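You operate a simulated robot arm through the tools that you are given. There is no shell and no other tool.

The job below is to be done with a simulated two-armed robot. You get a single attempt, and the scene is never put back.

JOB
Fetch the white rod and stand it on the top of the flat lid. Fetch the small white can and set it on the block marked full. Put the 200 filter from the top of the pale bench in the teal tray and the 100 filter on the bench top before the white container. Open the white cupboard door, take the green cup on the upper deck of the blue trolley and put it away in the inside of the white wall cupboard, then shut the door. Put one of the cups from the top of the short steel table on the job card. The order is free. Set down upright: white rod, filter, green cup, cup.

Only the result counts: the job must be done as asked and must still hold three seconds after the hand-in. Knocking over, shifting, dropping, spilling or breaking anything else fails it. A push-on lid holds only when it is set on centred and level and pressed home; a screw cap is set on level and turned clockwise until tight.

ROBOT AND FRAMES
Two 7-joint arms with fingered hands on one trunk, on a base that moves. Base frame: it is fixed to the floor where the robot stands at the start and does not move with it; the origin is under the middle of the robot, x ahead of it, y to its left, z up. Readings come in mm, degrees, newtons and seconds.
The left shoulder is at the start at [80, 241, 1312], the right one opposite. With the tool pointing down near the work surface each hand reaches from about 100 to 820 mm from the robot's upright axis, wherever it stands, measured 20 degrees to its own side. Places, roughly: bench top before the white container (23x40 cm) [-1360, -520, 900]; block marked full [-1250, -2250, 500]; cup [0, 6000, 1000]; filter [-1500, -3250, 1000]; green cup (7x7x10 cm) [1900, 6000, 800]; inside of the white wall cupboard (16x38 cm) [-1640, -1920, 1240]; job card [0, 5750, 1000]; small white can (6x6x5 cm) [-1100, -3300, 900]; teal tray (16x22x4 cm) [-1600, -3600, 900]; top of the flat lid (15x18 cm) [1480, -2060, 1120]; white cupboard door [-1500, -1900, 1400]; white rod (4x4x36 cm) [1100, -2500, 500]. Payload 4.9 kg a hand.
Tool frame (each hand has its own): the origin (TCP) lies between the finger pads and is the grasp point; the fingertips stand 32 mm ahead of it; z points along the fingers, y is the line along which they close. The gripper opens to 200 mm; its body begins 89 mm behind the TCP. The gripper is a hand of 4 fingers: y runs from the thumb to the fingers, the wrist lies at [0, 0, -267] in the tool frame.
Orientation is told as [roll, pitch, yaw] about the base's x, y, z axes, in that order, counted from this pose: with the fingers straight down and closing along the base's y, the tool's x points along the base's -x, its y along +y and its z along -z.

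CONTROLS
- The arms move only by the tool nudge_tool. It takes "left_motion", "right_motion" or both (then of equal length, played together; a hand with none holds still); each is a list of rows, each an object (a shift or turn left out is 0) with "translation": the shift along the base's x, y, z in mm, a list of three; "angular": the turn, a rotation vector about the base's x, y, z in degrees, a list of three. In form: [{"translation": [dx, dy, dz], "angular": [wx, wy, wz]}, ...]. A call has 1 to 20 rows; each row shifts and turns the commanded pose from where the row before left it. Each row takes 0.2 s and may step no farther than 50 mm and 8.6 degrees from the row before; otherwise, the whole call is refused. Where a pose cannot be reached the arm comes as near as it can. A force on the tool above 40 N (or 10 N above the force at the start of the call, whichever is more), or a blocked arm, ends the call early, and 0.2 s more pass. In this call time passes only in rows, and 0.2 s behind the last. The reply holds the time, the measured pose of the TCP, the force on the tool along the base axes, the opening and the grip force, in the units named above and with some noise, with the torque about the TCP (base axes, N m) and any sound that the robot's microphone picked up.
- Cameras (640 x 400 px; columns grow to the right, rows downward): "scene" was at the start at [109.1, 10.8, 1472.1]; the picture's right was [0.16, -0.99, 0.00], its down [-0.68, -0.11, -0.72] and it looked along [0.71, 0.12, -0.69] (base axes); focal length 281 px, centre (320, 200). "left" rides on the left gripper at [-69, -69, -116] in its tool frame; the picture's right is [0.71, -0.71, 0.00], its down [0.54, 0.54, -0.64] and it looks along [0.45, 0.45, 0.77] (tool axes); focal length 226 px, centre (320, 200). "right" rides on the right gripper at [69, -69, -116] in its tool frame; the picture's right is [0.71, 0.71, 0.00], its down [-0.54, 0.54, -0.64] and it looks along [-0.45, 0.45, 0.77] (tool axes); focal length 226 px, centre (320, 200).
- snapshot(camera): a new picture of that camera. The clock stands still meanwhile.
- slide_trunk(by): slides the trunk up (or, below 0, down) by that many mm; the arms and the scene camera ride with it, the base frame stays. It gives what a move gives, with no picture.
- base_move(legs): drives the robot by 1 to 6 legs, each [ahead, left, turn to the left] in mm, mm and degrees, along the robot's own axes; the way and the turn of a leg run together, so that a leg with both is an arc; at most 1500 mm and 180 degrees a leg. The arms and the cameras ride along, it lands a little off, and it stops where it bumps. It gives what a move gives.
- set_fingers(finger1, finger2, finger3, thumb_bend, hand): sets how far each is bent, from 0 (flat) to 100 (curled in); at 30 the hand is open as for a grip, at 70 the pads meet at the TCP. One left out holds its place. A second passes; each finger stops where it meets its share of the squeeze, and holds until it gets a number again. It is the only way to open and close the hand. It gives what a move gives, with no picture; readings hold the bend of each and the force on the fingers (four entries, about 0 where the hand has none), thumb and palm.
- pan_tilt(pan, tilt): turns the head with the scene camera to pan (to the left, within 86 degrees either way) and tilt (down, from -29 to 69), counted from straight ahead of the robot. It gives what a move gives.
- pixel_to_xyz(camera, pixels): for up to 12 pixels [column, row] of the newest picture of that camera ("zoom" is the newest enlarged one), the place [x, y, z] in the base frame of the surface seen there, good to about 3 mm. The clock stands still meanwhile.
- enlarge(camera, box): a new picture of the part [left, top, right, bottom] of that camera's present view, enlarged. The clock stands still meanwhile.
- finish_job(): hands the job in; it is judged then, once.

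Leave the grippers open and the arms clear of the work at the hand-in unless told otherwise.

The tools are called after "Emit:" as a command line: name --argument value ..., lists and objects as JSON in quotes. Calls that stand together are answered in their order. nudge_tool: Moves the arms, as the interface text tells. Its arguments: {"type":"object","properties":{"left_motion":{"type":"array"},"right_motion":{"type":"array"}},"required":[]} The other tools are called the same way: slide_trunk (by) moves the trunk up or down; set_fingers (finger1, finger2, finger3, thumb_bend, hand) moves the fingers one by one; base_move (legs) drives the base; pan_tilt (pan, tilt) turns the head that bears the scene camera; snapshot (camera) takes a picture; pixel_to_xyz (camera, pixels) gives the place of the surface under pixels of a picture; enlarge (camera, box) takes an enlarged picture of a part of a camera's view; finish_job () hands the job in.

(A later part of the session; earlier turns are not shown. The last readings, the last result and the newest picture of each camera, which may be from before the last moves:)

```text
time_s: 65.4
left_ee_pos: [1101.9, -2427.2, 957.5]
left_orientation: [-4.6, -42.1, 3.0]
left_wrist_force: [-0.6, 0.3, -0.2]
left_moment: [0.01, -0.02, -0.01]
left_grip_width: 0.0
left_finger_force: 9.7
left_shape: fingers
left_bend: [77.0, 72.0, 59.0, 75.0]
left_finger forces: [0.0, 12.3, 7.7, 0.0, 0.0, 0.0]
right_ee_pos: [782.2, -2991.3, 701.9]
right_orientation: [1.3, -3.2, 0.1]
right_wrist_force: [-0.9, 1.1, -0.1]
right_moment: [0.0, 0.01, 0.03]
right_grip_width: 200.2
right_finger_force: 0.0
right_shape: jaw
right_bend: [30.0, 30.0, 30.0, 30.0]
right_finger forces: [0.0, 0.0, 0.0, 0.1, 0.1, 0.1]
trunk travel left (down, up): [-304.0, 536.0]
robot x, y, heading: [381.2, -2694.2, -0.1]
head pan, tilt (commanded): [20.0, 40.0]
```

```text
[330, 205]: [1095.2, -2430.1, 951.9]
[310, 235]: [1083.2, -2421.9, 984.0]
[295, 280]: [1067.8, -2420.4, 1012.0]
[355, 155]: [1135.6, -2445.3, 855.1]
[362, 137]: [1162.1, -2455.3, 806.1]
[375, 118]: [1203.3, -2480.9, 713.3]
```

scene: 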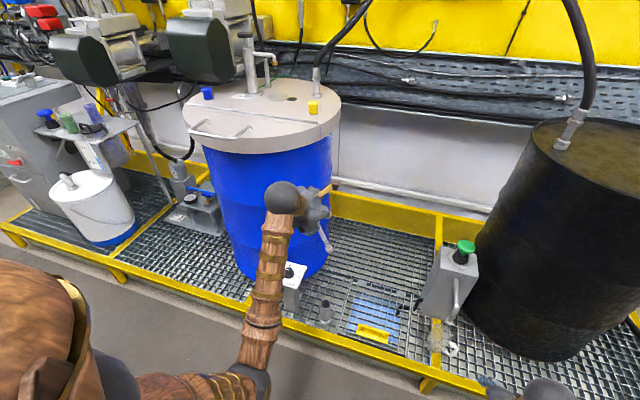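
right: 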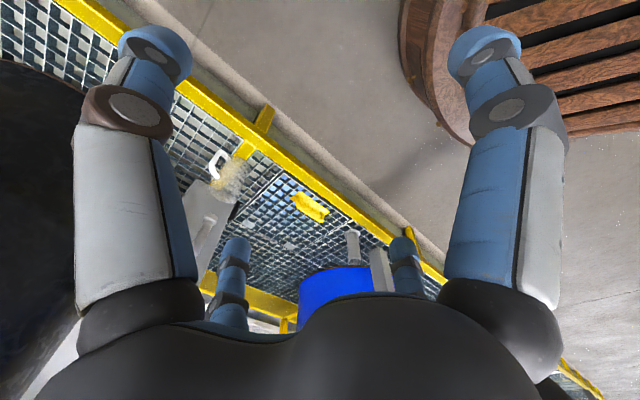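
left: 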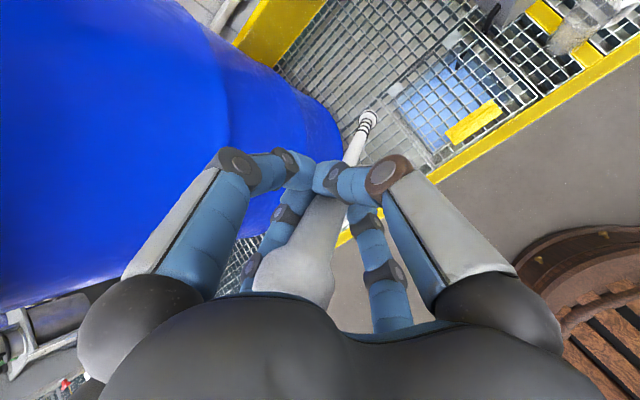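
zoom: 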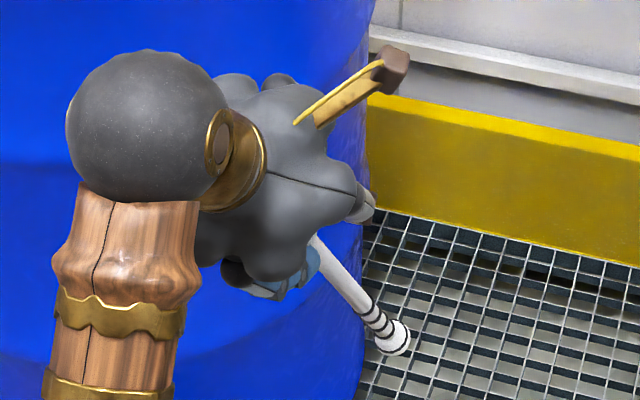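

The rod is now 18° off the tool axis and well held. With the trunk raised fully, the lid should be reachable with the rod vertical. I raise the trunk 520 mm here, in free space.

Emit:
slide_trunk --by 300

Emit:
slide_trunk --by 220

Emit:
pan_tilt --pan 35 --tilt 40

Emit:
snapshot --camera "scene"

```text
time_s: 68.4
left_ee_pos: [1102.0, -2427.5, 1257.5]
left_orientation: [-4.7, -42.2, 3.0]
left_wrist_force: [0.3, 0.2, -0.6]
left_moment: [-0.01, 0.02, 0.01]
left_grip_width: 0.0
left_finger_force: 10.1
left_shape: fingers
left_bend: [77.0, 72.0, 59.0, 75.0]
left_finger forces: [0.0, 12.2, 7.7, 0.0, 0.0, 0.1]
right_ee_pos: [783.0, -2991.1, 1002.0]
right_orientation: [1.3, -3.1, 0.0]
right_wrist_force: [0.5, 0.5, 0.3]
right_moment: [0.03, 0.0, -0.02]
right_grip_width: 200.0
right_finger_force: 0.1
right_shape: jaw
right_bend: [30.0, 30.0, 30.0, 30.0]
right_finger forces: [0.1, 0.0, 0.1, 0.1, 0.0, 0.1]
trunk travel left (down, up): [-604.0, 236.0]
robot x, y, heading: [379.8, -2691.1, 0.0]
head pan, tilt (commanded): [20.0, 40.0]
```

```text
time_s: 70.7
left_ee_pos: [1101.8, -2428.6, 1477.0]
left_orientation: [-4.5, -42.0, 2.9]
left_wrist_force: [-0.8, 0.3, -1.3]
left_moment: [-0.04, 0.05, 0.01]
left_grip_width: 0.0
left_finger_force: 10.0
left_shape: fingers
left_bend: [77.0, 72.0, 59.0, 75.0]
left_finger forces: [0.0, 12.2, 7.8, 0.0, 0.1, 0.0]
right_ee_pos: [782.8, -2991.8, 1221.0]
right_orientation: [1.4, -3.1, -0.1]
right_wrist_force: [0.7, 0.7, 0.0]
right_moment: [0.03, 0.05, -0.04]
right_grip_width: 199.9
right_finger_force: 0.0
right_shape: jaw
right_bend: [30.0, 30.0, 30.0, 30.0]
right_finger forces: [0.0, 0.0, 0.0, 0.0, 0.1, 0.1]
trunk travel left (down, up): [-824.0, 16.0]
robot x, y, heading: [379.5, -2689.0, -0.0]
head pan, tilt (commanded): [20.0, 40.0]
```

```text
time_s: 71.5
left_ee_pos: [1102.3, -2428.3, 1477.9]
left_orientation: [-4.6, -42.1, 2.9]
left_wrist_force: [0.3, 0.4, -1.4]
left_moment: [-0.02, 0.01, -0.01]
left_grip_width: 0.1
left_finger_force: 10.1
left_shape: fingers
left_bend: [77.0, 72.0, 59.0, 75.0]
left_finger forces: [0.1, 12.1, 7.7, 0.1, 0.0, 0.0]
right_ee_pos: [782.6, -2991.7, 1221.8]
right_orientation: [1.3, -3.1, 0.0]
right_wrist_force: [0.1, -0.3, 0.0]
right_moment: [0.0, 0.01, -0.03]
right_grip_width: 200.0
right_finger_force: 0.1
right_shape: jaw
right_bend: [30.0, 30.0, 30.0, 30.0]
right_finger forces: [0.0, 0.0, 0.0, 0.0, 0.0, 0.0]
trunk travel left (down, up): [-824.0, 16.0]
robot x, y, heading: [382.0, -2695.4, -0.0]
head pan, tilt (commanded): [35.0, 40.0]
```

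```text
taken
```

scene: 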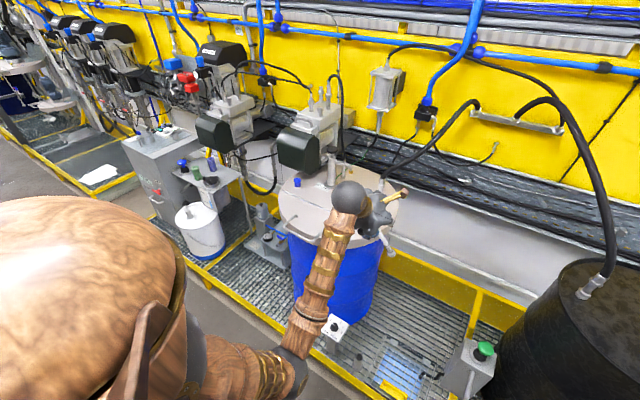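

A pump hangs behind/left above the lid (around (300,140)). I measure its extents and the lid's free area.

Emit:
pixel_to_xyz --camera "scene" --pixels '[[295, 150], [315, 155], [280, 140], [320, 130], [330, 175], [345, 120], [305, 200], [297, 182], [320, 110], [405, 195], [300, 195], [330, 240]]'

Emit:
enlarge --camera "scene" --box '[240, 80, 440, 205]'

```text
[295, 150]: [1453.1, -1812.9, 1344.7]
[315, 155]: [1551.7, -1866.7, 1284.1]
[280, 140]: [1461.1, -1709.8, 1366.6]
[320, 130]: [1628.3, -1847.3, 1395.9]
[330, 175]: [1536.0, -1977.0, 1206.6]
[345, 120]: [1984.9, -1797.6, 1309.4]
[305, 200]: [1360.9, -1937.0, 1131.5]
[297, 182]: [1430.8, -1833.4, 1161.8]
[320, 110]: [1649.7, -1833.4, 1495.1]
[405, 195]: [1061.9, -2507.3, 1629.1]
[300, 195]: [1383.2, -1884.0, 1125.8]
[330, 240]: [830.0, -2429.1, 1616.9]
```

```text
3.20 times, centred on (340, 142) of scene
```

zoom: 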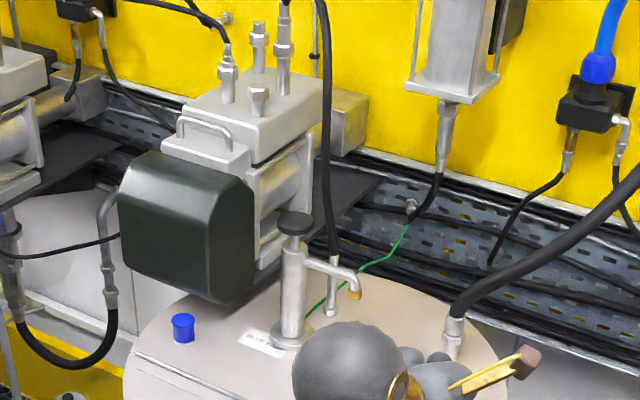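

I check the valve's spout and knob on the lid, which are the nearest obstacles.

Emit:
pixel_to_xyz --camera "zoom" --pixels '[[295, 220], [292, 290], [320, 262], [345, 272], [354, 293], [333, 300], [292, 340], [450, 345], [455, 320], [230, 240], [290, 370]]'

```text
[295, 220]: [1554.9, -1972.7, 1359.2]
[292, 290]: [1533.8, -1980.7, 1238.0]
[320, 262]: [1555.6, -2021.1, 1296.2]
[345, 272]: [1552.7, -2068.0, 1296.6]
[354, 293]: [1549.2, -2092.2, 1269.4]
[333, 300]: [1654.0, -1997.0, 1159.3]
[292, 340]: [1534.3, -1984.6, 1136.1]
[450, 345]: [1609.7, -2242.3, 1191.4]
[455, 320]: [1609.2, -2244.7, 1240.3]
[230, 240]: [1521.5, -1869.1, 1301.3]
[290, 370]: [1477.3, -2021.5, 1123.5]
```

Spout runs at x ≈ 1552, z ≈ 1296; so I will stand the rod at about (1450, -2105). I rotate the hand so that the rod becomes vertical, lowering 25 mm.

Emit:
nudge_tool --left_motion '[{"translation": [0, 0, -7], "angular": [2.1, 5.0, 0]}, {"translation": [0, 0, -6], "angular": [2.1, 5.0, 0]}, {"translation": [0, 0, -6], "angular": [2.1, 5.0, 0]}, {"translation": [0, 0, -6], "angular": [2.1, 5.0, 0]}, {"translation": [0, 0, 0], "angular": [2.1, 5.0, 0]}, {}]'

Emit:
pan_tilt --pan 25 --tilt 50

Emit:
snapshot --camera "scene"

Emit:
snapshot --camera "left"

```text
time_s: 72.9
left_ee_pos: [1102.2, -2425.8, 1452.4]
left_orientation: [5.4, -22.0, -2.5]
left_wrist_force: [-0.3, 0.9, 0.7]
left_moment: [0.01, 0.01, 0.02]
left_grip_width: 0.2
left_finger_force: 9.9
left_shape: fingers
left_bend: [77.0, 72.0, 59.0, 75.0]
left_finger forces: [0.0, 12.4, 7.7, 0.0, 0.0, 0.0]
left hand out of reach, approached as far as the arm can: row 5
right_ee_pos: [782.7, -2991.2, 1221.0]
right_orientation: [1.3, -3.1, 0.1]
right_wrist_force: [-0.4, 1.2, -0.1]
right_moment: [0.0, 0.03, 0.02]
right_grip_width: 200.1
right_finger_force: 0.2
right_shape: jaw
right_bend: [30.0, 30.0, 30.0, 30.0]
right_finger forces: [0.0, 0.1, 0.0, 0.0, 0.0, 0.0]
trunk travel left (down, up): [-824.0, 16.0]
robot x, y, heading: [380.7, -2688.8, 0.0]
head pan, tilt (commanded): [35.0, 40.0]
```

```text
time_s: 73.6
left_ee_pos: [1102.6, -2427.8, 1452.0]
left_orientation: [5.4, -22.0, -2.4]
left_wrist_force: [-0.3, -0.3, 0.2]
left_moment: [-0.02, 0.03, 0.0]
left_grip_width: 0.2
left_finger_force: 10.1
left_shape: fingers
left_bend: [77.0, 72.0, 59.0, 75.0]
left_finger forces: [0.0, 12.3, 7.7, 0.1, 0.0, 0.0]
right_ee_pos: [783.9, -2990.7, 1221.8]
right_orientation: [1.3, -3.1, 0.1]
right_wrist_force: [0.0, 0.1, -0.2]
right_moment: [-0.03, -0.01, 0.0]
right_grip_width: 200.1
right_finger_force: 0.0
right_shape: jaw
right_bend: [30.0, 30.0, 30.0, 30.0]
right_finger forces: [0.1, 0.1, 0.0, 0.0, 0.0, 0.1]
trunk travel left (down, up): [-824.0, 16.0]
robot x, y, heading: [379.1, -2691.2, -0.2]
head pan, tilt (commanded): [25.0, 50.0]
```

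```text
taken
```

scene: 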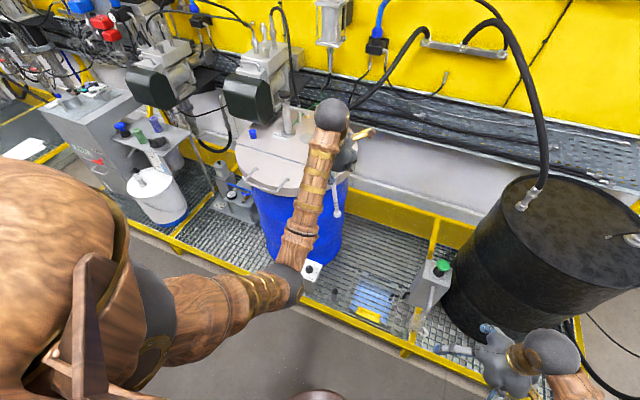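

```text
taken
```

left: 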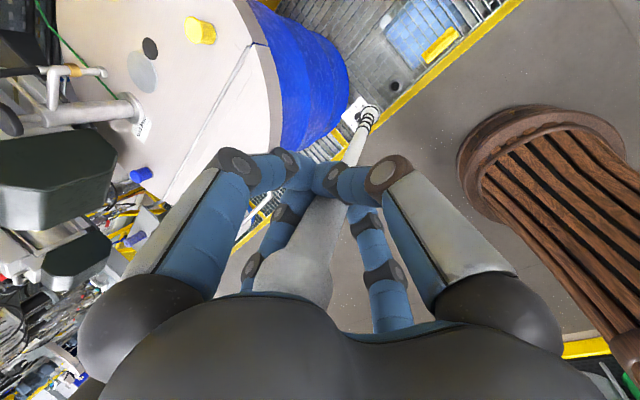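

I measure the rod's present tilt.

Emit:
enlarge --camera "scene" --box '[290, 120, 390, 230]'

Emit:
pixel_to_xyz --camera "scene" --pixels '[[341, 180], [339, 190], [338, 200], [337, 213]]'

Emit:
pixel_to_xyz --camera "left" --pixels '[[330, 205], [310, 240], [300, 270], [352, 155], [362, 132], [369, 115]]'

```text
3.64 times, centred on (340, 175) of scene
```

zoom: 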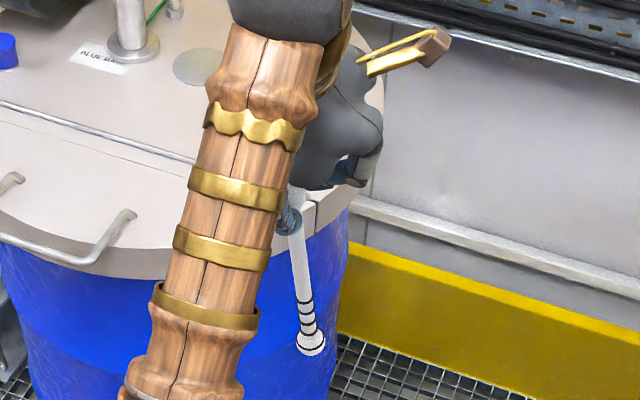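

```text
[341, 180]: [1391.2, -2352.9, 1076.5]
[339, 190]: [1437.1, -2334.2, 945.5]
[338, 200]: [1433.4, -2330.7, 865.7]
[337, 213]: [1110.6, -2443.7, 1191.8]
```

```text
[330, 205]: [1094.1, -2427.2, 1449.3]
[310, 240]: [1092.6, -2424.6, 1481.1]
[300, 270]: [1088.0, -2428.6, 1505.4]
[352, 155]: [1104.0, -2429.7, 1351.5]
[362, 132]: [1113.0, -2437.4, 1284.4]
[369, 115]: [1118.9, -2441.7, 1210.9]
```

The rod still leans about 6° (foot forward) and 5° (foot to the right). I test here, in free space, whether the final placing posture is reachable: 55 mm lower, 33 mm farther out, remaining rotation.

Emit:
nudge_tool --left_motion '[{"translation": [8, 0, -20]}, {"translation": [8, 0, -20]}, {"translation": [8, 0, -15]}, {"translation": [8, 0, 0], "angular": [2.5, 3.0, 0]}, {"translation": [0, 0, 0], "angular": [2.4, 3.1, 0]}, {}]'

Emit:
snapshot --camera "left"

Emit:
snapshot --camera "scene"

```text
time_s: 75.0
left_ee_pos: [1132.8, -2428.4, 1398.3]
left_orientation: [10.1, -15.7, -4.0]
left_wrist_force: [-0.2, -0.1, -1.1]
left_moment: [-0.03, -0.04, 0.03]
left_grip_width: 0.1
left_finger_force: 3.7
left_shape: fingers
left_bend: [77.0, 72.0, 59.0, 75.0]
left_finger forces: [0.1, 0.0, 7.9, 0.1, 0.1, 0.0]
right_ee_pos: [782.9, -2991.5, 1221.3]
right_orientation: [1.2, -3.0, 0.0]
right_wrist_force: [0.1, 0.2, 0.1]
right_moment: [-0.01, -0.02, 0.02]
right_grip_width: 199.9
right_finger_force: 0.0
right_shape: jaw
right_bend: [30.0, 30.0, 30.0, 30.0]
right_finger forces: [0.1, 0.0, 0.0, 0.1, 0.0, 0.0]
trunk travel left (down, up): [-824.0, 16.0]
robot x, y, heading: [379.2, -2690.4, -0.1]
head pan, tilt (commanded): [25.0, 50.0]
```

```text
taken
```

left: 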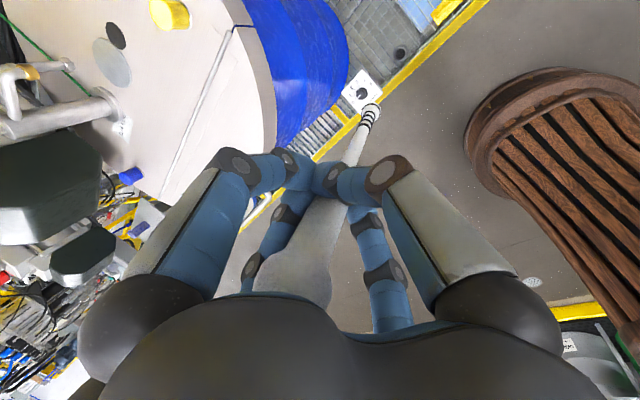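

```text
taken
```

scene: 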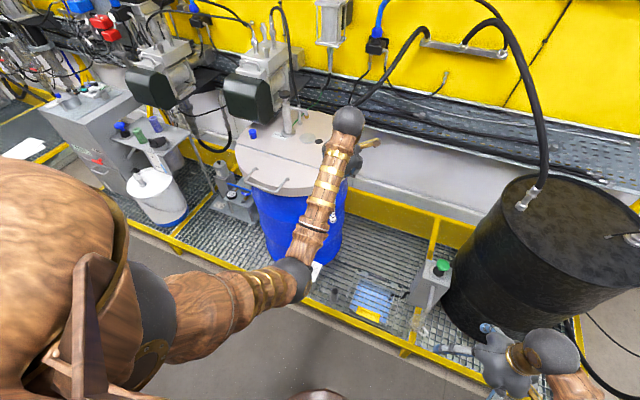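

The posture is reachable. I measure the rod's tilt again using both cameras.

Emit:
enlarge --camera "left" --box '[300, 80, 420, 180]'

Emit:
pixel_to_xyz --camera "left" --pixels '[[346, 160], [350, 150], [355, 142], [359, 132], [363, 124], [366, 117], [370, 108], [374, 104], [364, 104]]'

Emit:
enlarge --camera "scene" --box '[300, 150, 380, 250]'

```text
4.00 times, centred on (360, 130) of left
```

zoom: 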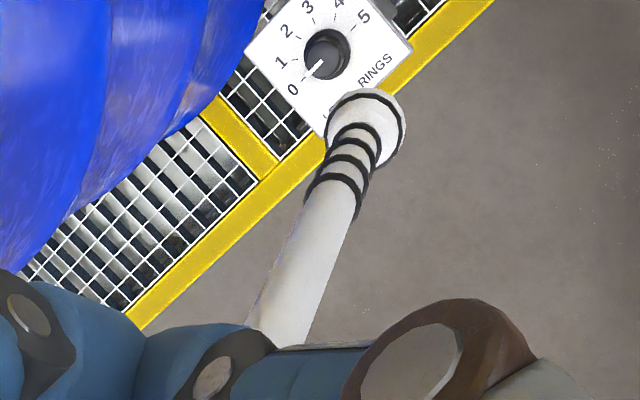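

```text
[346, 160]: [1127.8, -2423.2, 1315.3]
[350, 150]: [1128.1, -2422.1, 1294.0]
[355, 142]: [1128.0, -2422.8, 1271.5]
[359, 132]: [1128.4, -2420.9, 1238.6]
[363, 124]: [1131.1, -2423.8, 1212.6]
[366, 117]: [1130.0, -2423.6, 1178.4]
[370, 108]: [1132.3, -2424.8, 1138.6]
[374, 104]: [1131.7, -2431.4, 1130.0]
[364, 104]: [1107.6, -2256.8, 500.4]
```

```text
4.00 times, centred on (340, 200) of scene
```

zoom: 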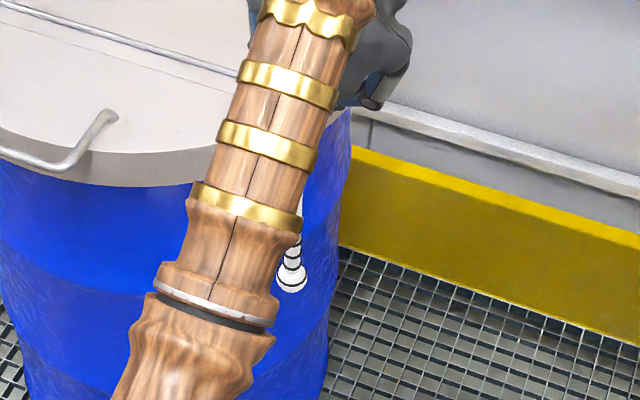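

Rod is vertical to about 1°. For travelling over the lid rim I raise the hand 50 mm (undoing the last tilt), then drive left 317 mm and ahead 250 mm.

Emit:
nudge_tool --left_motion '[{"translation": [0, 0, 15], "angular": [-2.4, -3.1, 0]}, {"translation": [0, 0, 20], "angular": [-2.5, -3.0, 0]}, {"translation": [0, 0, 20]}, {}]'

Emit:
base_move --legs '[[0, 317, 0]]'

Emit:
snapshot --camera "left"

Emit:
pan_tilt --pan 20 --tilt 50

Emit:
snapshot --camera "scene"

```text
time_s: 76.0
left_ee_pos: [1134.5, -2428.2, 1454.7]
left_orientation: [5.4, -22.0, -2.5]
left_wrist_force: [0.0, 0.4, -2.1]
left_moment: [0.02, 0.02, 0.0]
left_grip_width: 0.0
left_finger_force: 4.0
left_shape: fingers
left_bend: [77.0, 72.0, 59.0, 75.0]
left_finger forces: [0.0, 0.0, 7.8, 0.1, 0.0, 0.1]
right_ee_pos: [784.1, -2993.1, 1221.1]
right_orientation: [1.3, -3.2, 0.0]
right_wrist_force: [-0.4, -0.3, 0.7]
right_moment: [0.02, 0.01, 0.02]
right_grip_width: 200.2
right_finger_force: 0.2
right_shape: jaw
right_bend: [30.0, 30.0, 30.0, 30.0]
right_finger forces: [0.0, 0.0, 0.0, 0.0, 0.0, 0.1]
trunk travel left (down, up): [-824.0, 16.0]
robot x, y, heading: [377.7, -2694.9, -0.2]
head pan, tilt (commanded): [25.0, 50.0]
```

```text
time_s: 78.1
left_ee_pos: [1133.0, -2113.2, 1454.0]
left_orientation: [5.6, -22.0, -2.4]
left_wrist_force: [0.3, -1.4, -1.6]
left_moment: [0.04, 0.04, 0.06]
left_grip_width: 0.0
left_finger_force: 3.8
left_shape: fingers
left_bend: [77.0, 72.0, 59.0, 75.0]
left_finger forces: [0.0, 0.0, 7.9, 0.0, 0.1, 0.0]
right_ee_pos: [782.8, -2676.9, 1220.6]
right_orientation: [1.4, -3.0, 0.2]
right_wrist_force: [0.8, -0.8, 0.0]
right_moment: [0.04, -0.04, -0.02]
right_grip_width: 200.0
right_finger_force: 0.1
right_shape: jaw
right_bend: [30.0, 30.0, 30.0, 30.0]
right_finger forces: [0.1, 0.1, 0.1, 0.0, 0.1, 0.1]
trunk travel left (down, up): [-824.0, 16.0]
robot x, y, heading: [383.2, -2372.9, 0.2]
head pan, tilt (commanded): [25.0, 50.0]
```

```text
taken
```

left: 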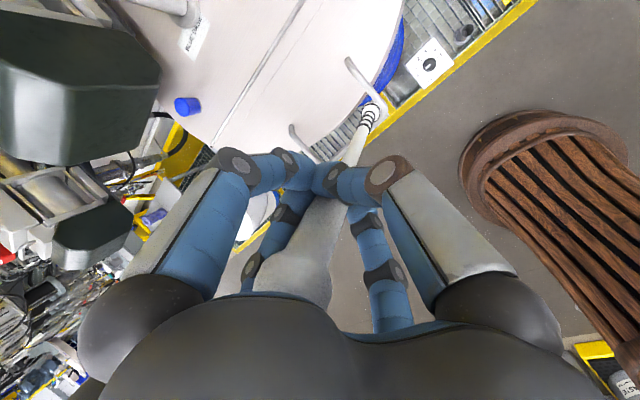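

```text
time_s: 78.8
left_ee_pos: [1132.3, -2112.8, 1454.4]
left_orientation: [5.5, -22.0, -2.4]
left_wrist_force: [-0.5, -0.2, -0.5]
left_moment: [0.01, 0.0, 0.01]
left_grip_width: 0.0
left_finger_force: 4.5
left_shape: fingers
left_bend: [77.0, 72.0, 59.0, 75.0]
left_finger forces: [0.1, 0.0, 7.7, 0.0, 0.0, 0.0]
right_ee_pos: [783.4, -2675.8, 1221.4]
right_orientation: [1.2, -3.1, 0.1]
right_wrist_force: [0.7, -0.7, -0.7]
right_moment: [-0.01, -0.01, -0.04]
right_grip_width: 200.1
right_finger_force: 0.0
right_shape: jaw
right_bend: [30.0, 30.0, 30.0, 30.0]
right_finger forces: [0.0, 0.0, 0.0, 0.0, 0.1, 0.1]
trunk travel left (down, up): [-824.0, 16.0]
robot x, y, heading: [378.5, -2372.9, 0.0]
head pan, tilt (commanded): [20.0, 50.0]
```

```text
taken
```

scene: 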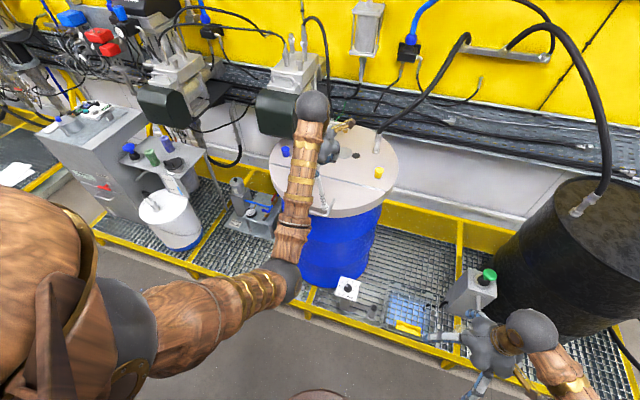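

The hand is lined up with the target in y. Foot height is about 1183, above the handle (1146). I drive ahead 315 mm.

Emit:
base_move --legs '[[315, 0, 0]]'

Emit:
snapshot --camera "left"

Emit:
snapshot --camera "scene"

```text
time_s: 80.9
left_ee_pos: [1435.2, -2099.7, 1456.4]
left_orientation: [5.3, -22.2, -1.7]
left_wrist_force: [0.5, -0.1, -0.7]
left_moment: [-0.02, -0.02, -0.03]
left_grip_width: 0.1
left_finger_force: 3.7
left_shape: fingers
left_bend: [77.0, 72.0, 59.0, 75.0]
left_finger forces: [0.0, 0.0, 7.7, 0.0, 0.0, 0.0]
right_ee_pos: [1092.4, -2668.1, 1223.2]
right_orientation: [1.3, -3.4, 0.7]
right_wrist_force: [-0.3, -0.3, -0.3]
right_moment: [0.04, 0.04, -0.02]
right_grip_width: 200.3
right_finger_force: 0.0
right_shape: jaw
right_bend: [30.0, 30.0, 30.0, 30.0]
right_finger forces: [0.1, 0.0, 0.0, 0.0, 0.1, 0.1]
trunk travel left (down, up): [-824.0, 16.0]
robot x, y, heading: [686.5, -2371.9, 0.7]
head pan, tilt (commanded): [20.0, 50.0]
```

```text
taken
```

left: 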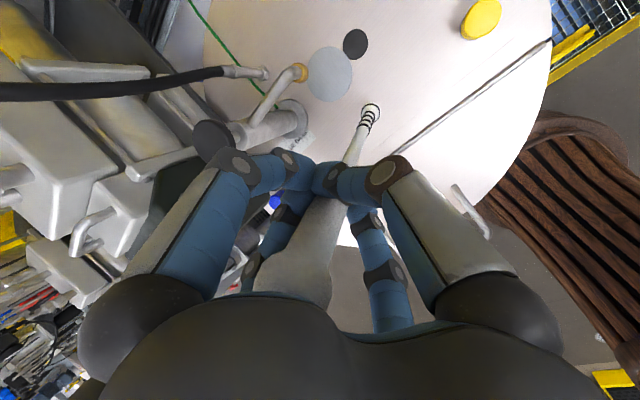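

```text
taken
```

scene: 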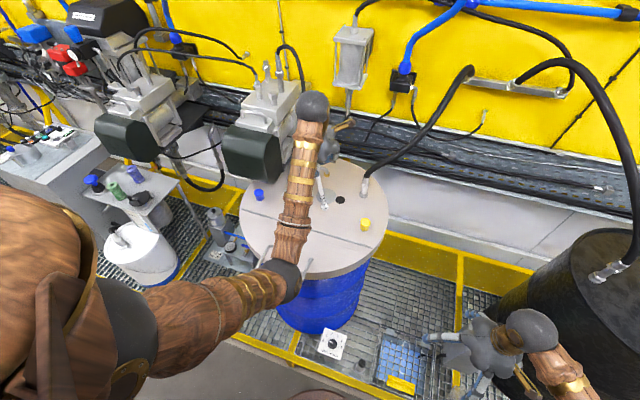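

The foot is over the free lid area. I turn the rod upright again and lower to about 30 mm above the lid.

Emit:
nudge_tool --left_motion '[{"translation": [5, -2, -15], "angular": [0, 0, 0]}, {"translation": [5, -2, -15], "angular": [2.5, 3.4, 0]}, {"translation": [2, -2, -6], "angular": [2.4, 3.6, 0]}, {}]'

Emit:
snapshot --camera "left"

Emit:
enlarge --camera "left" --box '[300, 80, 420, 180]'

```text
time_s: 81.9
left_ee_pos: [1452.2, -2106.1, 1418.4]
left_orientation: [10.3, -14.6, -3.3]
left_wrist_force: [0.3, -0.8, -1.8]
left_moment: [-0.01, -0.02, 0.01]
left_grip_width: 0.0
left_finger_force: 3.9
left_shape: fingers
left_bend: [77.0, 72.0, 59.0, 75.0]
left_finger forces: [0.1, 0.0, 7.9, 0.0, 0.0, 0.1]
right_ee_pos: [1097.5, -2667.6, 1221.4]
right_orientation: [1.3, -3.1, 0.6]
right_wrist_force: [0.3, -0.4, -0.2]
right_moment: [-0.04, -0.01, -0.02]
right_grip_width: 199.9
right_finger_force: 0.1
right_shape: jaw
right_bend: [30.0, 30.0, 30.0, 30.0]
right_finger forces: [0.0, 0.0, 0.1, 0.0, 0.0, 0.1]
trunk travel left (down, up): [-824.0, 16.0]
robot x, y, heading: [690.7, -2373.7, 0.6]
head pan, tilt (commanded): [20.0, 50.0]
```

```text
taken
```

left: 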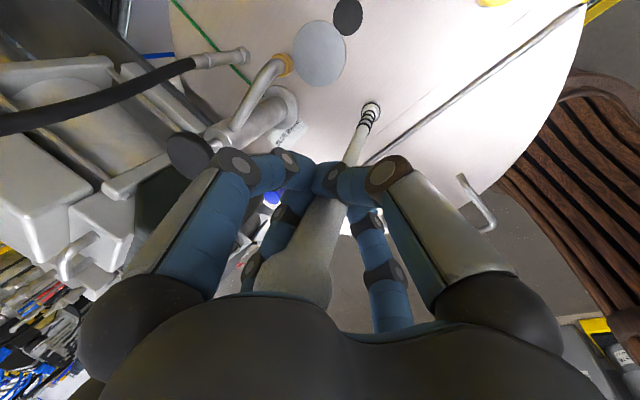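

```text
4.00 times, centred on (360, 130) of left
```

zoom: 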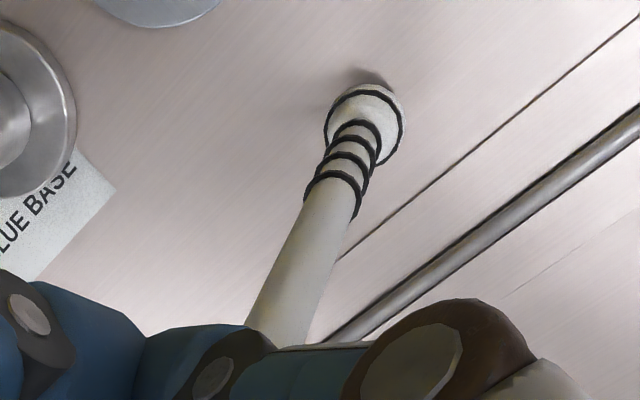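

The rod's foot is just above the lid. I measure rod axis and lid points.

Emit:
pixel_to_xyz --camera "zoom" --pixels '[[275, 325], [290, 290], [305, 255], [320, 225], [335, 180], [350, 150], [365, 110], [395, 150], [330, 120], [420, 100], [360, 60]]'

```text
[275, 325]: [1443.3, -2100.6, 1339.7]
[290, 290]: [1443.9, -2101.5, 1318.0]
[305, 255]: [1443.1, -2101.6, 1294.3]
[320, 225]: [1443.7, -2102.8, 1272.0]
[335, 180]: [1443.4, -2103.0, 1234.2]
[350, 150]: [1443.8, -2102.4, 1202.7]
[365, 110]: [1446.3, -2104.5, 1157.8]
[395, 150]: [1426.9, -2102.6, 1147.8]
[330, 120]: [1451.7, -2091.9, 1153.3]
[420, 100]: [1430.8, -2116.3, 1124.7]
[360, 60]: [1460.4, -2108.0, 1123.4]
```

The rod is vertical within 0.8°. I lower 16 mm (adding 0.5° roll), then feel for contact in small steps.

Emit:
nudge_tool --left_motion '[{"translation": [0, 0, -8], "angular": [0.5, 0, 0]}, {"translation": [0, 0, -8]}, {}, {}]'

Emit:
enlarge --camera "left" --box '[330, 80, 410, 130]'

Emit:
pixel_to_xyz --camera "zoom" --pixels '[[250, 240], [280, 270], [230, 290], [310, 150], [420, 200], [390, 270]]'

```text
time_s: 82.9
left_ee_pos: [1448.7, -2106.1, 1404.5]
left_orientation: [10.8, -15.0, -3.4]
left_wrist_force: [1.2, -0.9, 20.0]
left_moment: [-0.05, 0.34, 0.0]
left_grip_width: 0.0
left_finger_force: 6.4
left_shape: fingers
left_bend: [78.0, 72.0, 60.0, 75.0]
left_finger forces: [0.0, 2.7, 11.0, 0.1, 0.1, 0.1]
right_ee_pos: [1094.7, -2668.3, 1221.7]
right_orientation: [1.3, -3.1, 0.7]
right_wrist_force: [-0.3, 0.1, 0.3]
right_moment: [-0.05, 0.04, -0.02]
right_grip_width: 200.0
right_finger_force: 0.0
right_shape: jaw
right_bend: [30.0, 30.0, 30.0, 30.0]
right_finger forces: [0.0, 0.1, 0.0, 0.0, 0.0, 0.1]
trunk travel left (down, up): [-824.0, 16.0]
robot x, y, heading: [686.0, -2374.8, 0.7]
head pan, tilt (commanded): [20.0, 50.0]
```

```text
8.00 times, centred on (370, 105) of left
```

zoom: 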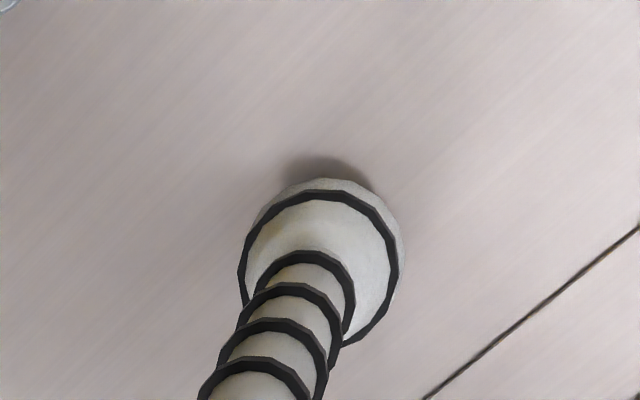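

```text
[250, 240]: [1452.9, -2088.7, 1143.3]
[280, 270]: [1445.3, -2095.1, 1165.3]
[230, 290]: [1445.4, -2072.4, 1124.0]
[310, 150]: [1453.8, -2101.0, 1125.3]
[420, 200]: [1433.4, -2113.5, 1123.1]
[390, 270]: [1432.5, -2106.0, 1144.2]
```

Contact: 20 N upward at z = 1404.5. I ease off 2 mm to a light touch and look at the foot from the scene camera.

Emit:
nudge_tool --left_motion '[{"translation": [0, 0, 1.5]}, {}]'

Emit:
snapshot --camera "left"

Emit:
enlarge --camera "scene" --box '[280, 140, 380, 240]'

```text
time_s: 83.5
left_ee_pos: [1449.1, -2106.6, 1405.1]
left_orientation: [10.8, -14.9, -3.3]
left_wrist_force: [0.1, -1.5, 14.9]
left_moment: [-0.12, 0.29, 0.02]
left_grip_width: 0.0
left_finger_force: 6.8
left_shape: fingers
left_bend: [78.0, 72.0, 60.0, 75.0]
left_finger forces: [0.0, 2.4, 10.7, 0.0, 0.0, 0.0]
right_ee_pos: [1094.6, -2668.7, 1221.5]
right_orientation: [1.3, -3.1, 0.7]
right_wrist_force: [-0.4, 0.2, 0.1]
right_moment: [0.01, -0.03, 0.01]
right_grip_width: 199.9
right_finger_force: 0.0
right_shape: jaw
right_bend: [30.0, 30.0, 30.0, 30.0]
right_finger forces: [0.0, 0.0, 0.0, 0.0, 0.0, 0.0]
trunk travel left (down, up): [-824.0, 16.0]
robot x, y, heading: [689.7, -2372.5, 0.6]
head pan, tilt (commanded): [20.0, 50.0]
```

```text
taken
```

left: 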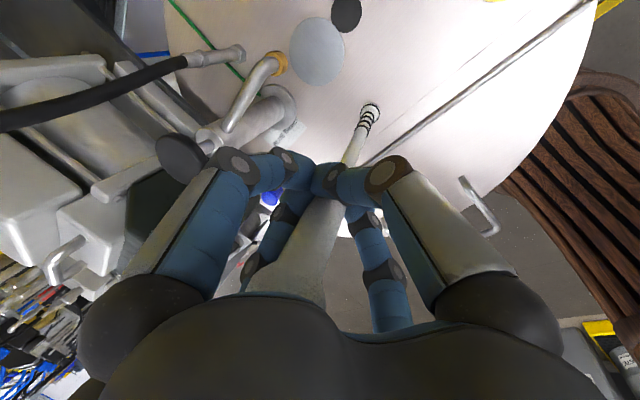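

```text
4.00 times, centred on (330, 190) of scene
```

zoom: 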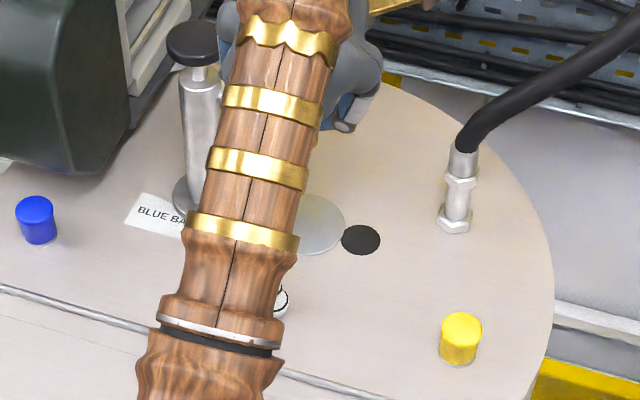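

Still 15 N. I check the rod's verticality in contact.

Emit:
enlarge --camera "left" --box '[300, 80, 420, 180]'

Emit:
pixel_to_xyz --camera "zoom" --pixels '[[275, 325], [290, 290], [305, 255], [320, 220], [337, 180], [350, 150], [365, 115]]'

Emit:
pixel_to_xyz --camera "left" --pixels '[[325, 215], [310, 240], [295, 275]]'

```text
4.00 times, centred on (360, 130) of left
```

zoom: 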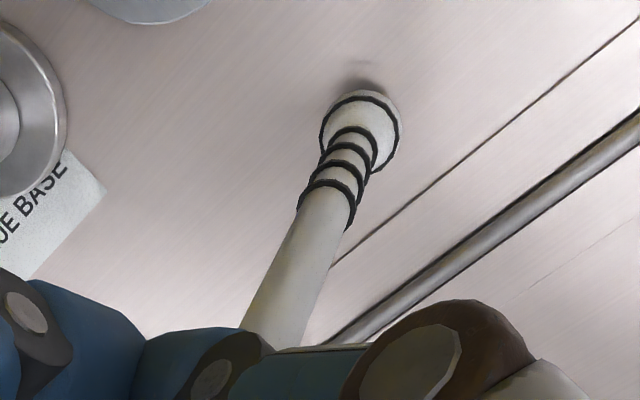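

```text
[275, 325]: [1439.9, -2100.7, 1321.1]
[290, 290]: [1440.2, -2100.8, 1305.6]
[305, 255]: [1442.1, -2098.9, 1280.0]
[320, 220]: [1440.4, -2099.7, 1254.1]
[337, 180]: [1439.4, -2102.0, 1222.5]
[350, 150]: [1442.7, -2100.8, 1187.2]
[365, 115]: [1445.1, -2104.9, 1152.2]
```

```text
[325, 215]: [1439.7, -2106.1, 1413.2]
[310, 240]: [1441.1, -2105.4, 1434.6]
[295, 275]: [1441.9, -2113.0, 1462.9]
```

Rod still vertical. I ease up another 3 mm for a light touch.

Emit:
nudge_tool --left_motion '[{"translation": [0, 0, 1.5]}, {"translation": [0, 0, 1.5]}, {}]'

```text
time_s: 84.3
left_ee_pos: [1449.7, -2105.2, 1405.6]
left_orientation: [10.8, -14.7, -3.5]
left_wrist_force: [-0.7, -0.4, 1.1]
left_moment: [-0.2, 0.13, 0.03]
left_grip_width: 0.1
left_finger_force: 13.2
left_shape: fingers
left_bend: [78.0, 72.0, 60.0, 75.0]
left_finger forces: [0.0, 17.2, 8.6, 0.0, 0.0, 0.0]
right_ee_pos: [1095.0, -2667.7, 1222.0]
right_orientation: [1.2, -3.0, 0.6]
right_wrist_force: [-0.4, 0.0, -1.1]
right_moment: [0.0, 0.01, 0.0]
right_grip_width: 200.4
right_finger_force: 0.0
right_shape: jaw
right_bend: [30.0, 30.0, 30.0, 30.0]
right_finger forces: [0.0, 0.0, 0.0, 0.0, 0.0, 0.0]
trunk travel left (down, up): [-824.0, 16.0]
robot x, y, heading: [686.0, -2375.0, 0.6]
head pan, tilt (commanded): [20.0, 50.0]
```

Light touch (1 N). I open the fingers in small steps, first about 4 units each.

Emit:
set_fingers --hand "left" --finger1 74 --finger2 68 --finger3 57 --thumb_bend 71

Emit:
enlarge --camera "left" --box '[260, 80, 420, 280]'

Emit:
pixel_to_xyz --camera "zoom" --pixels '[[347, 151], [360, 120], [378, 85], [390, 62], [330, 185]]'

```text
time_s: 85.3
left_ee_pos: [1450.5, -2104.8, 1405.8]
left_orientation: [10.8, -14.8, -3.4]
left_wrist_force: [0.1, 0.4, 0.7]
left_moment: [-0.02, -0.01, 0.02]
left_grip_width: 0.0
left_finger_force: 0.0
left_shape: fingers
left_bend: [72.0, 68.0, 56.0, 71.0]
left_finger forces: [0.0, 0.1, 0.0, 0.0, 0.0, 0.1]
right_ee_pos: [1095.7, -2668.1, 1220.8]
right_orientation: [1.4, -3.1, 0.7]
right_wrist_force: [0.0, -0.1, -0.3]
right_moment: [0.01, -0.02, -0.01]
right_grip_width: 200.2
right_finger_force: 0.1
right_shape: jaw
right_bend: [30.0, 30.0, 30.0, 30.0]
right_finger forces: [0.0, 0.0, 0.0, 0.0, 0.1, 0.0]
trunk travel left (down, up): [-824.0, 16.0]
robot x, y, heading: [689.5, -2372.9, 0.4]
head pan, tilt (commanded): [20.0, 50.0]
```

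```text
2.00 times, centred on (340, 180) of left
```

zoom: 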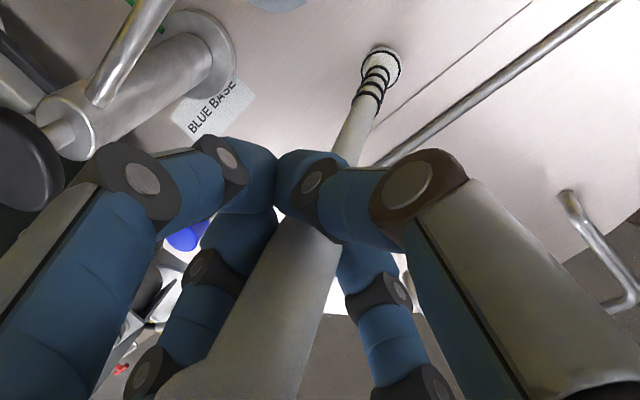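

```text
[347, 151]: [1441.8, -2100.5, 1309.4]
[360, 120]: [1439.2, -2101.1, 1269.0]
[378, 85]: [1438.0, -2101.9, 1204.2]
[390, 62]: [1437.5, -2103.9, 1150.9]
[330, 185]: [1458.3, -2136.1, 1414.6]
```

All finger forces are zero and the rod stands. I open further in steps.

Emit:
set_fingers --hand "left" --finger1 62 --finger2 60 --finger3 50 --thumb_bend 61

Emit:
enlarge --camera "left" --box '[260, 80, 420, 280]'

```text
time_s: 86.3
left_ee_pos: [1450.2, -2105.4, 1405.6]
left_orientation: [10.8, -14.9, -3.4]
left_wrist_force: [-0.4, 0.0, 0.2]
left_moment: [-0.01, 0.0, 0.01]
left_grip_width: 27.3
left_finger_force: 0.1
left_shape: fingers
left_bend: [62.0, 60.0, 50.0, 61.0]
left_finger forces: [0.0, 0.0, 0.0, 0.0, 0.1, 0.0]
right_ee_pos: [1095.6, -2667.8, 1221.7]
right_orientation: [1.3, -3.1, 0.7]
right_wrist_force: [-0.3, 0.5, -1.0]
right_moment: [0.03, 0.0, -0.03]
right_grip_width: 200.0
right_finger_force: 0.0
right_shape: jaw
right_bend: [30.0, 30.0, 30.0, 30.0]
right_finger forces: [0.0, 0.0, 0.0, 0.1, 0.0, 0.0]
trunk travel left (down, up): [-824.0, 16.0]
robot x, y, heading: [686.6, -2374.0, 0.5]
head pan, tilt (commanded): [20.0, 50.0]
```

```text
2.00 times, centred on (340, 180) of left
```

zoom: 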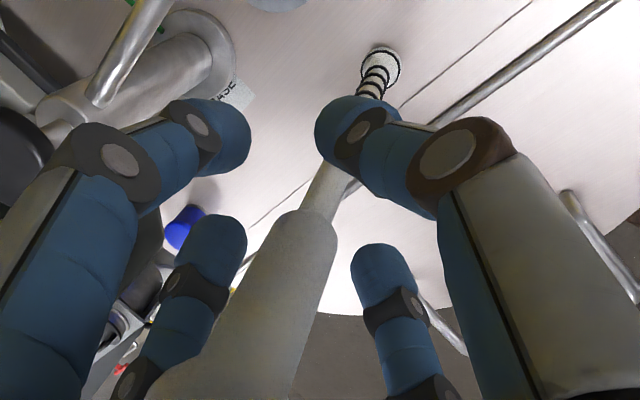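

The rod stands alone. I open the hand fully, raise the trunk by the 15 mm left, then rise stepwise while letting the hand tilt back.

Emit:
set_fingers --hand "left" --finger1 36 --finger2 36 --finger3 36 --thumb_bend 36

Emit:
slide_trunk --by 15

Emit:
snapshot --camera "left"

```text
time_s: 87.3
left_ee_pos: [1451.6, -2104.6, 1406.6]
left_orientation: [10.8, -14.9, -3.4]
left_wrist_force: [1.2, 0.2, 0.1]
left_moment: [0.03, 0.01, -0.01]
left_grip_width: 118.8
left_finger_force: 0.0
left_shape: fingers
left_bend: [36.0, 36.0, 36.0, 36.0]
left_finger forces: [0.0, 0.1, 0.1, 0.0, 0.0, 0.0]
right_ee_pos: [1096.4, -2669.0, 1221.2]
right_orientation: [1.3, -3.0, 0.7]
right_wrist_force: [-0.1, 0.5, 0.2]
right_moment: [-0.01, 0.0, -0.01]
right_grip_width: 200.0
right_finger_force: 0.0
right_shape: jaw
right_bend: [30.0, 30.0, 30.0, 30.0]
right_finger forces: [0.0, 0.0, 0.1, 0.0, 0.1, 0.1]
trunk travel left (down, up): [-824.0, 16.0]
robot x, y, heading: [688.1, -2374.3, 0.7]
head pan, tilt (commanded): [20.0, 50.0]
```

```text
time_s: 87.9
left_ee_pos: [1450.5, -2104.4, 1422.4]
left_orientation: [10.8, -14.7, -3.5]
left_wrist_force: [0.9, 0.3, -1.2]
left_moment: [-0.03, -0.03, 0.01]
left_grip_width: 119.3
left_finger_force: 0.0
left_shape: fingers
left_bend: [36.0, 36.0, 36.0, 36.0]
left_finger forces: [0.0, 0.1, 0.1, 0.0, 0.0, 0.0]
right_ee_pos: [1095.6, -2668.2, 1236.7]
right_orientation: [1.2, -3.1, 0.7]
right_wrist_force: [0.6, 0.0, 0.2]
right_moment: [-0.02, -0.03, 0.0]
right_grip_width: 200.2
right_finger_force: 0.0
right_shape: jaw
right_bend: [30.0, 30.0, 30.0, 30.0]
right_finger forces: [0.1, 0.0, 0.0, 0.0, 0.0, 0.1]
trunk travel left (down, up): [-839.0, 1.0]
robot x, y, heading: [688.3, -2375.5, 0.6]
head pan, tilt (commanded): [20.0, 50.0]
```

```text
taken
```

left: 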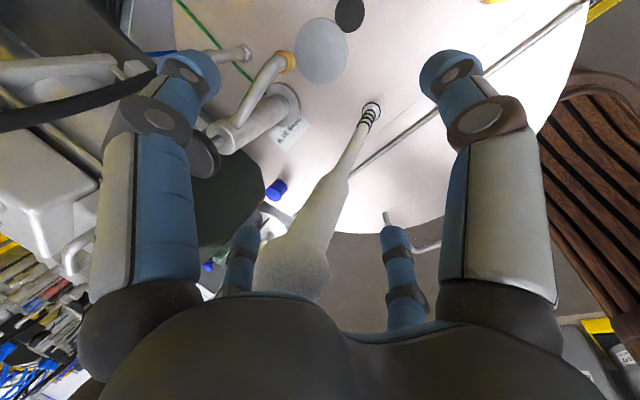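

The rod stands alone and all fingers are clear. I rise in steps with the hand tilting back.

Emit:
nudge_tool --left_motion '[{"translation": [0, 0, 12], "angular": [-0.7, -1.5, 0]}, {"translation": [0, 0, 12], "angular": [-0.7, -2, 0]}, {"translation": [0, 0, 12], "angular": [-0.7, -2.5, 0]}, {"translation": [0, 0, 12], "angular": [-0.7, -3, 0]}]'

Emit:
snapshot --camera "left"

```text
time_s: 88.9
left_ee_pos: [1449.3, -2107.0, 1468.6]
left_orientation: [8.3, -24.0, -2.6]
left_wrist_force: [-0.5, -0.2, -0.2]
left_moment: [0.04, -0.01, -0.02]
left_grip_width: 119.1
left_finger_force: 0.0
left_shape: fingers
left_bend: [36.0, 36.0, 36.0, 36.0]
left_finger forces: [0.0, 0.0, 0.1, 0.1, 0.0, 0.0]
right_ee_pos: [1095.9, -2668.0, 1236.3]
right_orientation: [1.3, -3.0, 0.8]
right_wrist_force: [0.3, 0.3, 0.5]
right_moment: [0.01, 0.03, 0.03]
right_grip_width: 200.0
right_finger_force: 0.1
right_shape: jaw
right_bend: [30.0, 30.0, 30.0, 30.0]
right_finger forces: [0.1, 0.1, 0.0, 0.1, 0.0, 0.0]
trunk travel left (down, up): [-839.0, 1.0]
robot x, y, heading: [689.9, -2376.2, 0.2]
head pan, tilt (commanded): [20.0, 50.0]
```

```text
taken
```

left: 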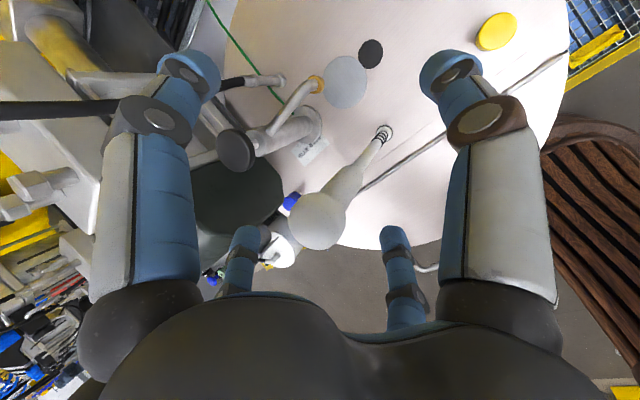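

Clear so far; the ball is at (317,222). I rise further.

Emit:
nudge_tool --left_motion '[{"translation": [0, 0, 13], "angular": [-0.7, -3, 0]}, {"translation": [0, 0, 13], "angular": [-0.7, -3, 0]}, {"translation": [0, 0, 13], "angular": [-0.7, -3, 0]}, {"translation": [0, 0, 13], "angular": [-0.7, -3, 0]}, {"translation": [0, 0, 13], "angular": [0, -3, 0]}]'

Emit:
snapshot --camera "left"

Emit:
snapshot --camera "scene"

```text
time_s: 90.1
left_ee_pos: [1449.9, -2104.7, 1536.7]
left_orientation: [5.6, -39.1, -1.3]
left_wrist_force: [0.2, 0.0, -0.1]
left_moment: [0.0, 0.02, -0.02]
left_grip_width: 119.1
left_finger_force: 0.1
left_shape: fingers
left_bend: [36.0, 36.0, 36.0, 36.0]
left_finger forces: [0.0, 0.0, 0.1, 0.0, 0.0, 0.0]
right_ee_pos: [1094.8, -2667.5, 1235.5]
right_orientation: [1.3, -3.1, 0.8]
right_wrist_force: [-0.5, -0.2, -0.6]
right_moment: [0.0, 0.02, -0.04]
right_grip_width: 200.1
right_finger_force: 0.0
right_shape: jaw
right_bend: [30.0, 30.0, 30.0, 30.0]
right_finger forces: [0.0, 0.0, 0.0, 0.1, 0.0, 0.0]
trunk travel left (down, up): [-839.0, 1.0]
robot x, y, heading: [686.5, -2375.4, 0.6]
head pan, tilt (commanded): [20.0, 50.0]
```

```text
taken
```

left: 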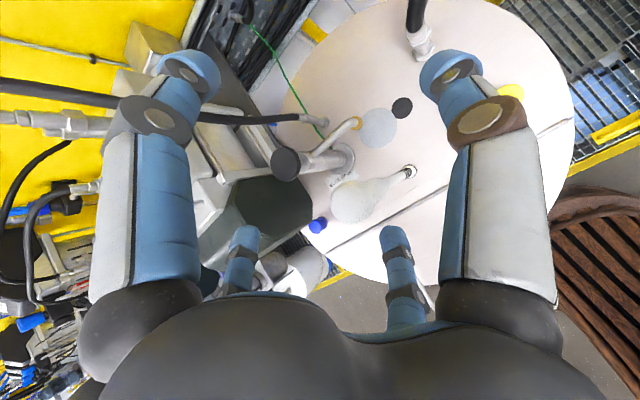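

```text
taken
```

scene: 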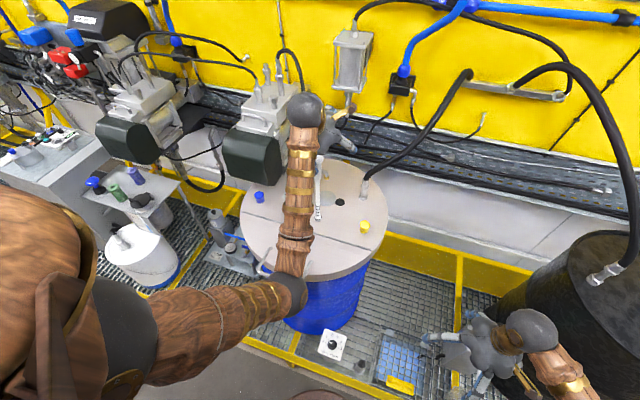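

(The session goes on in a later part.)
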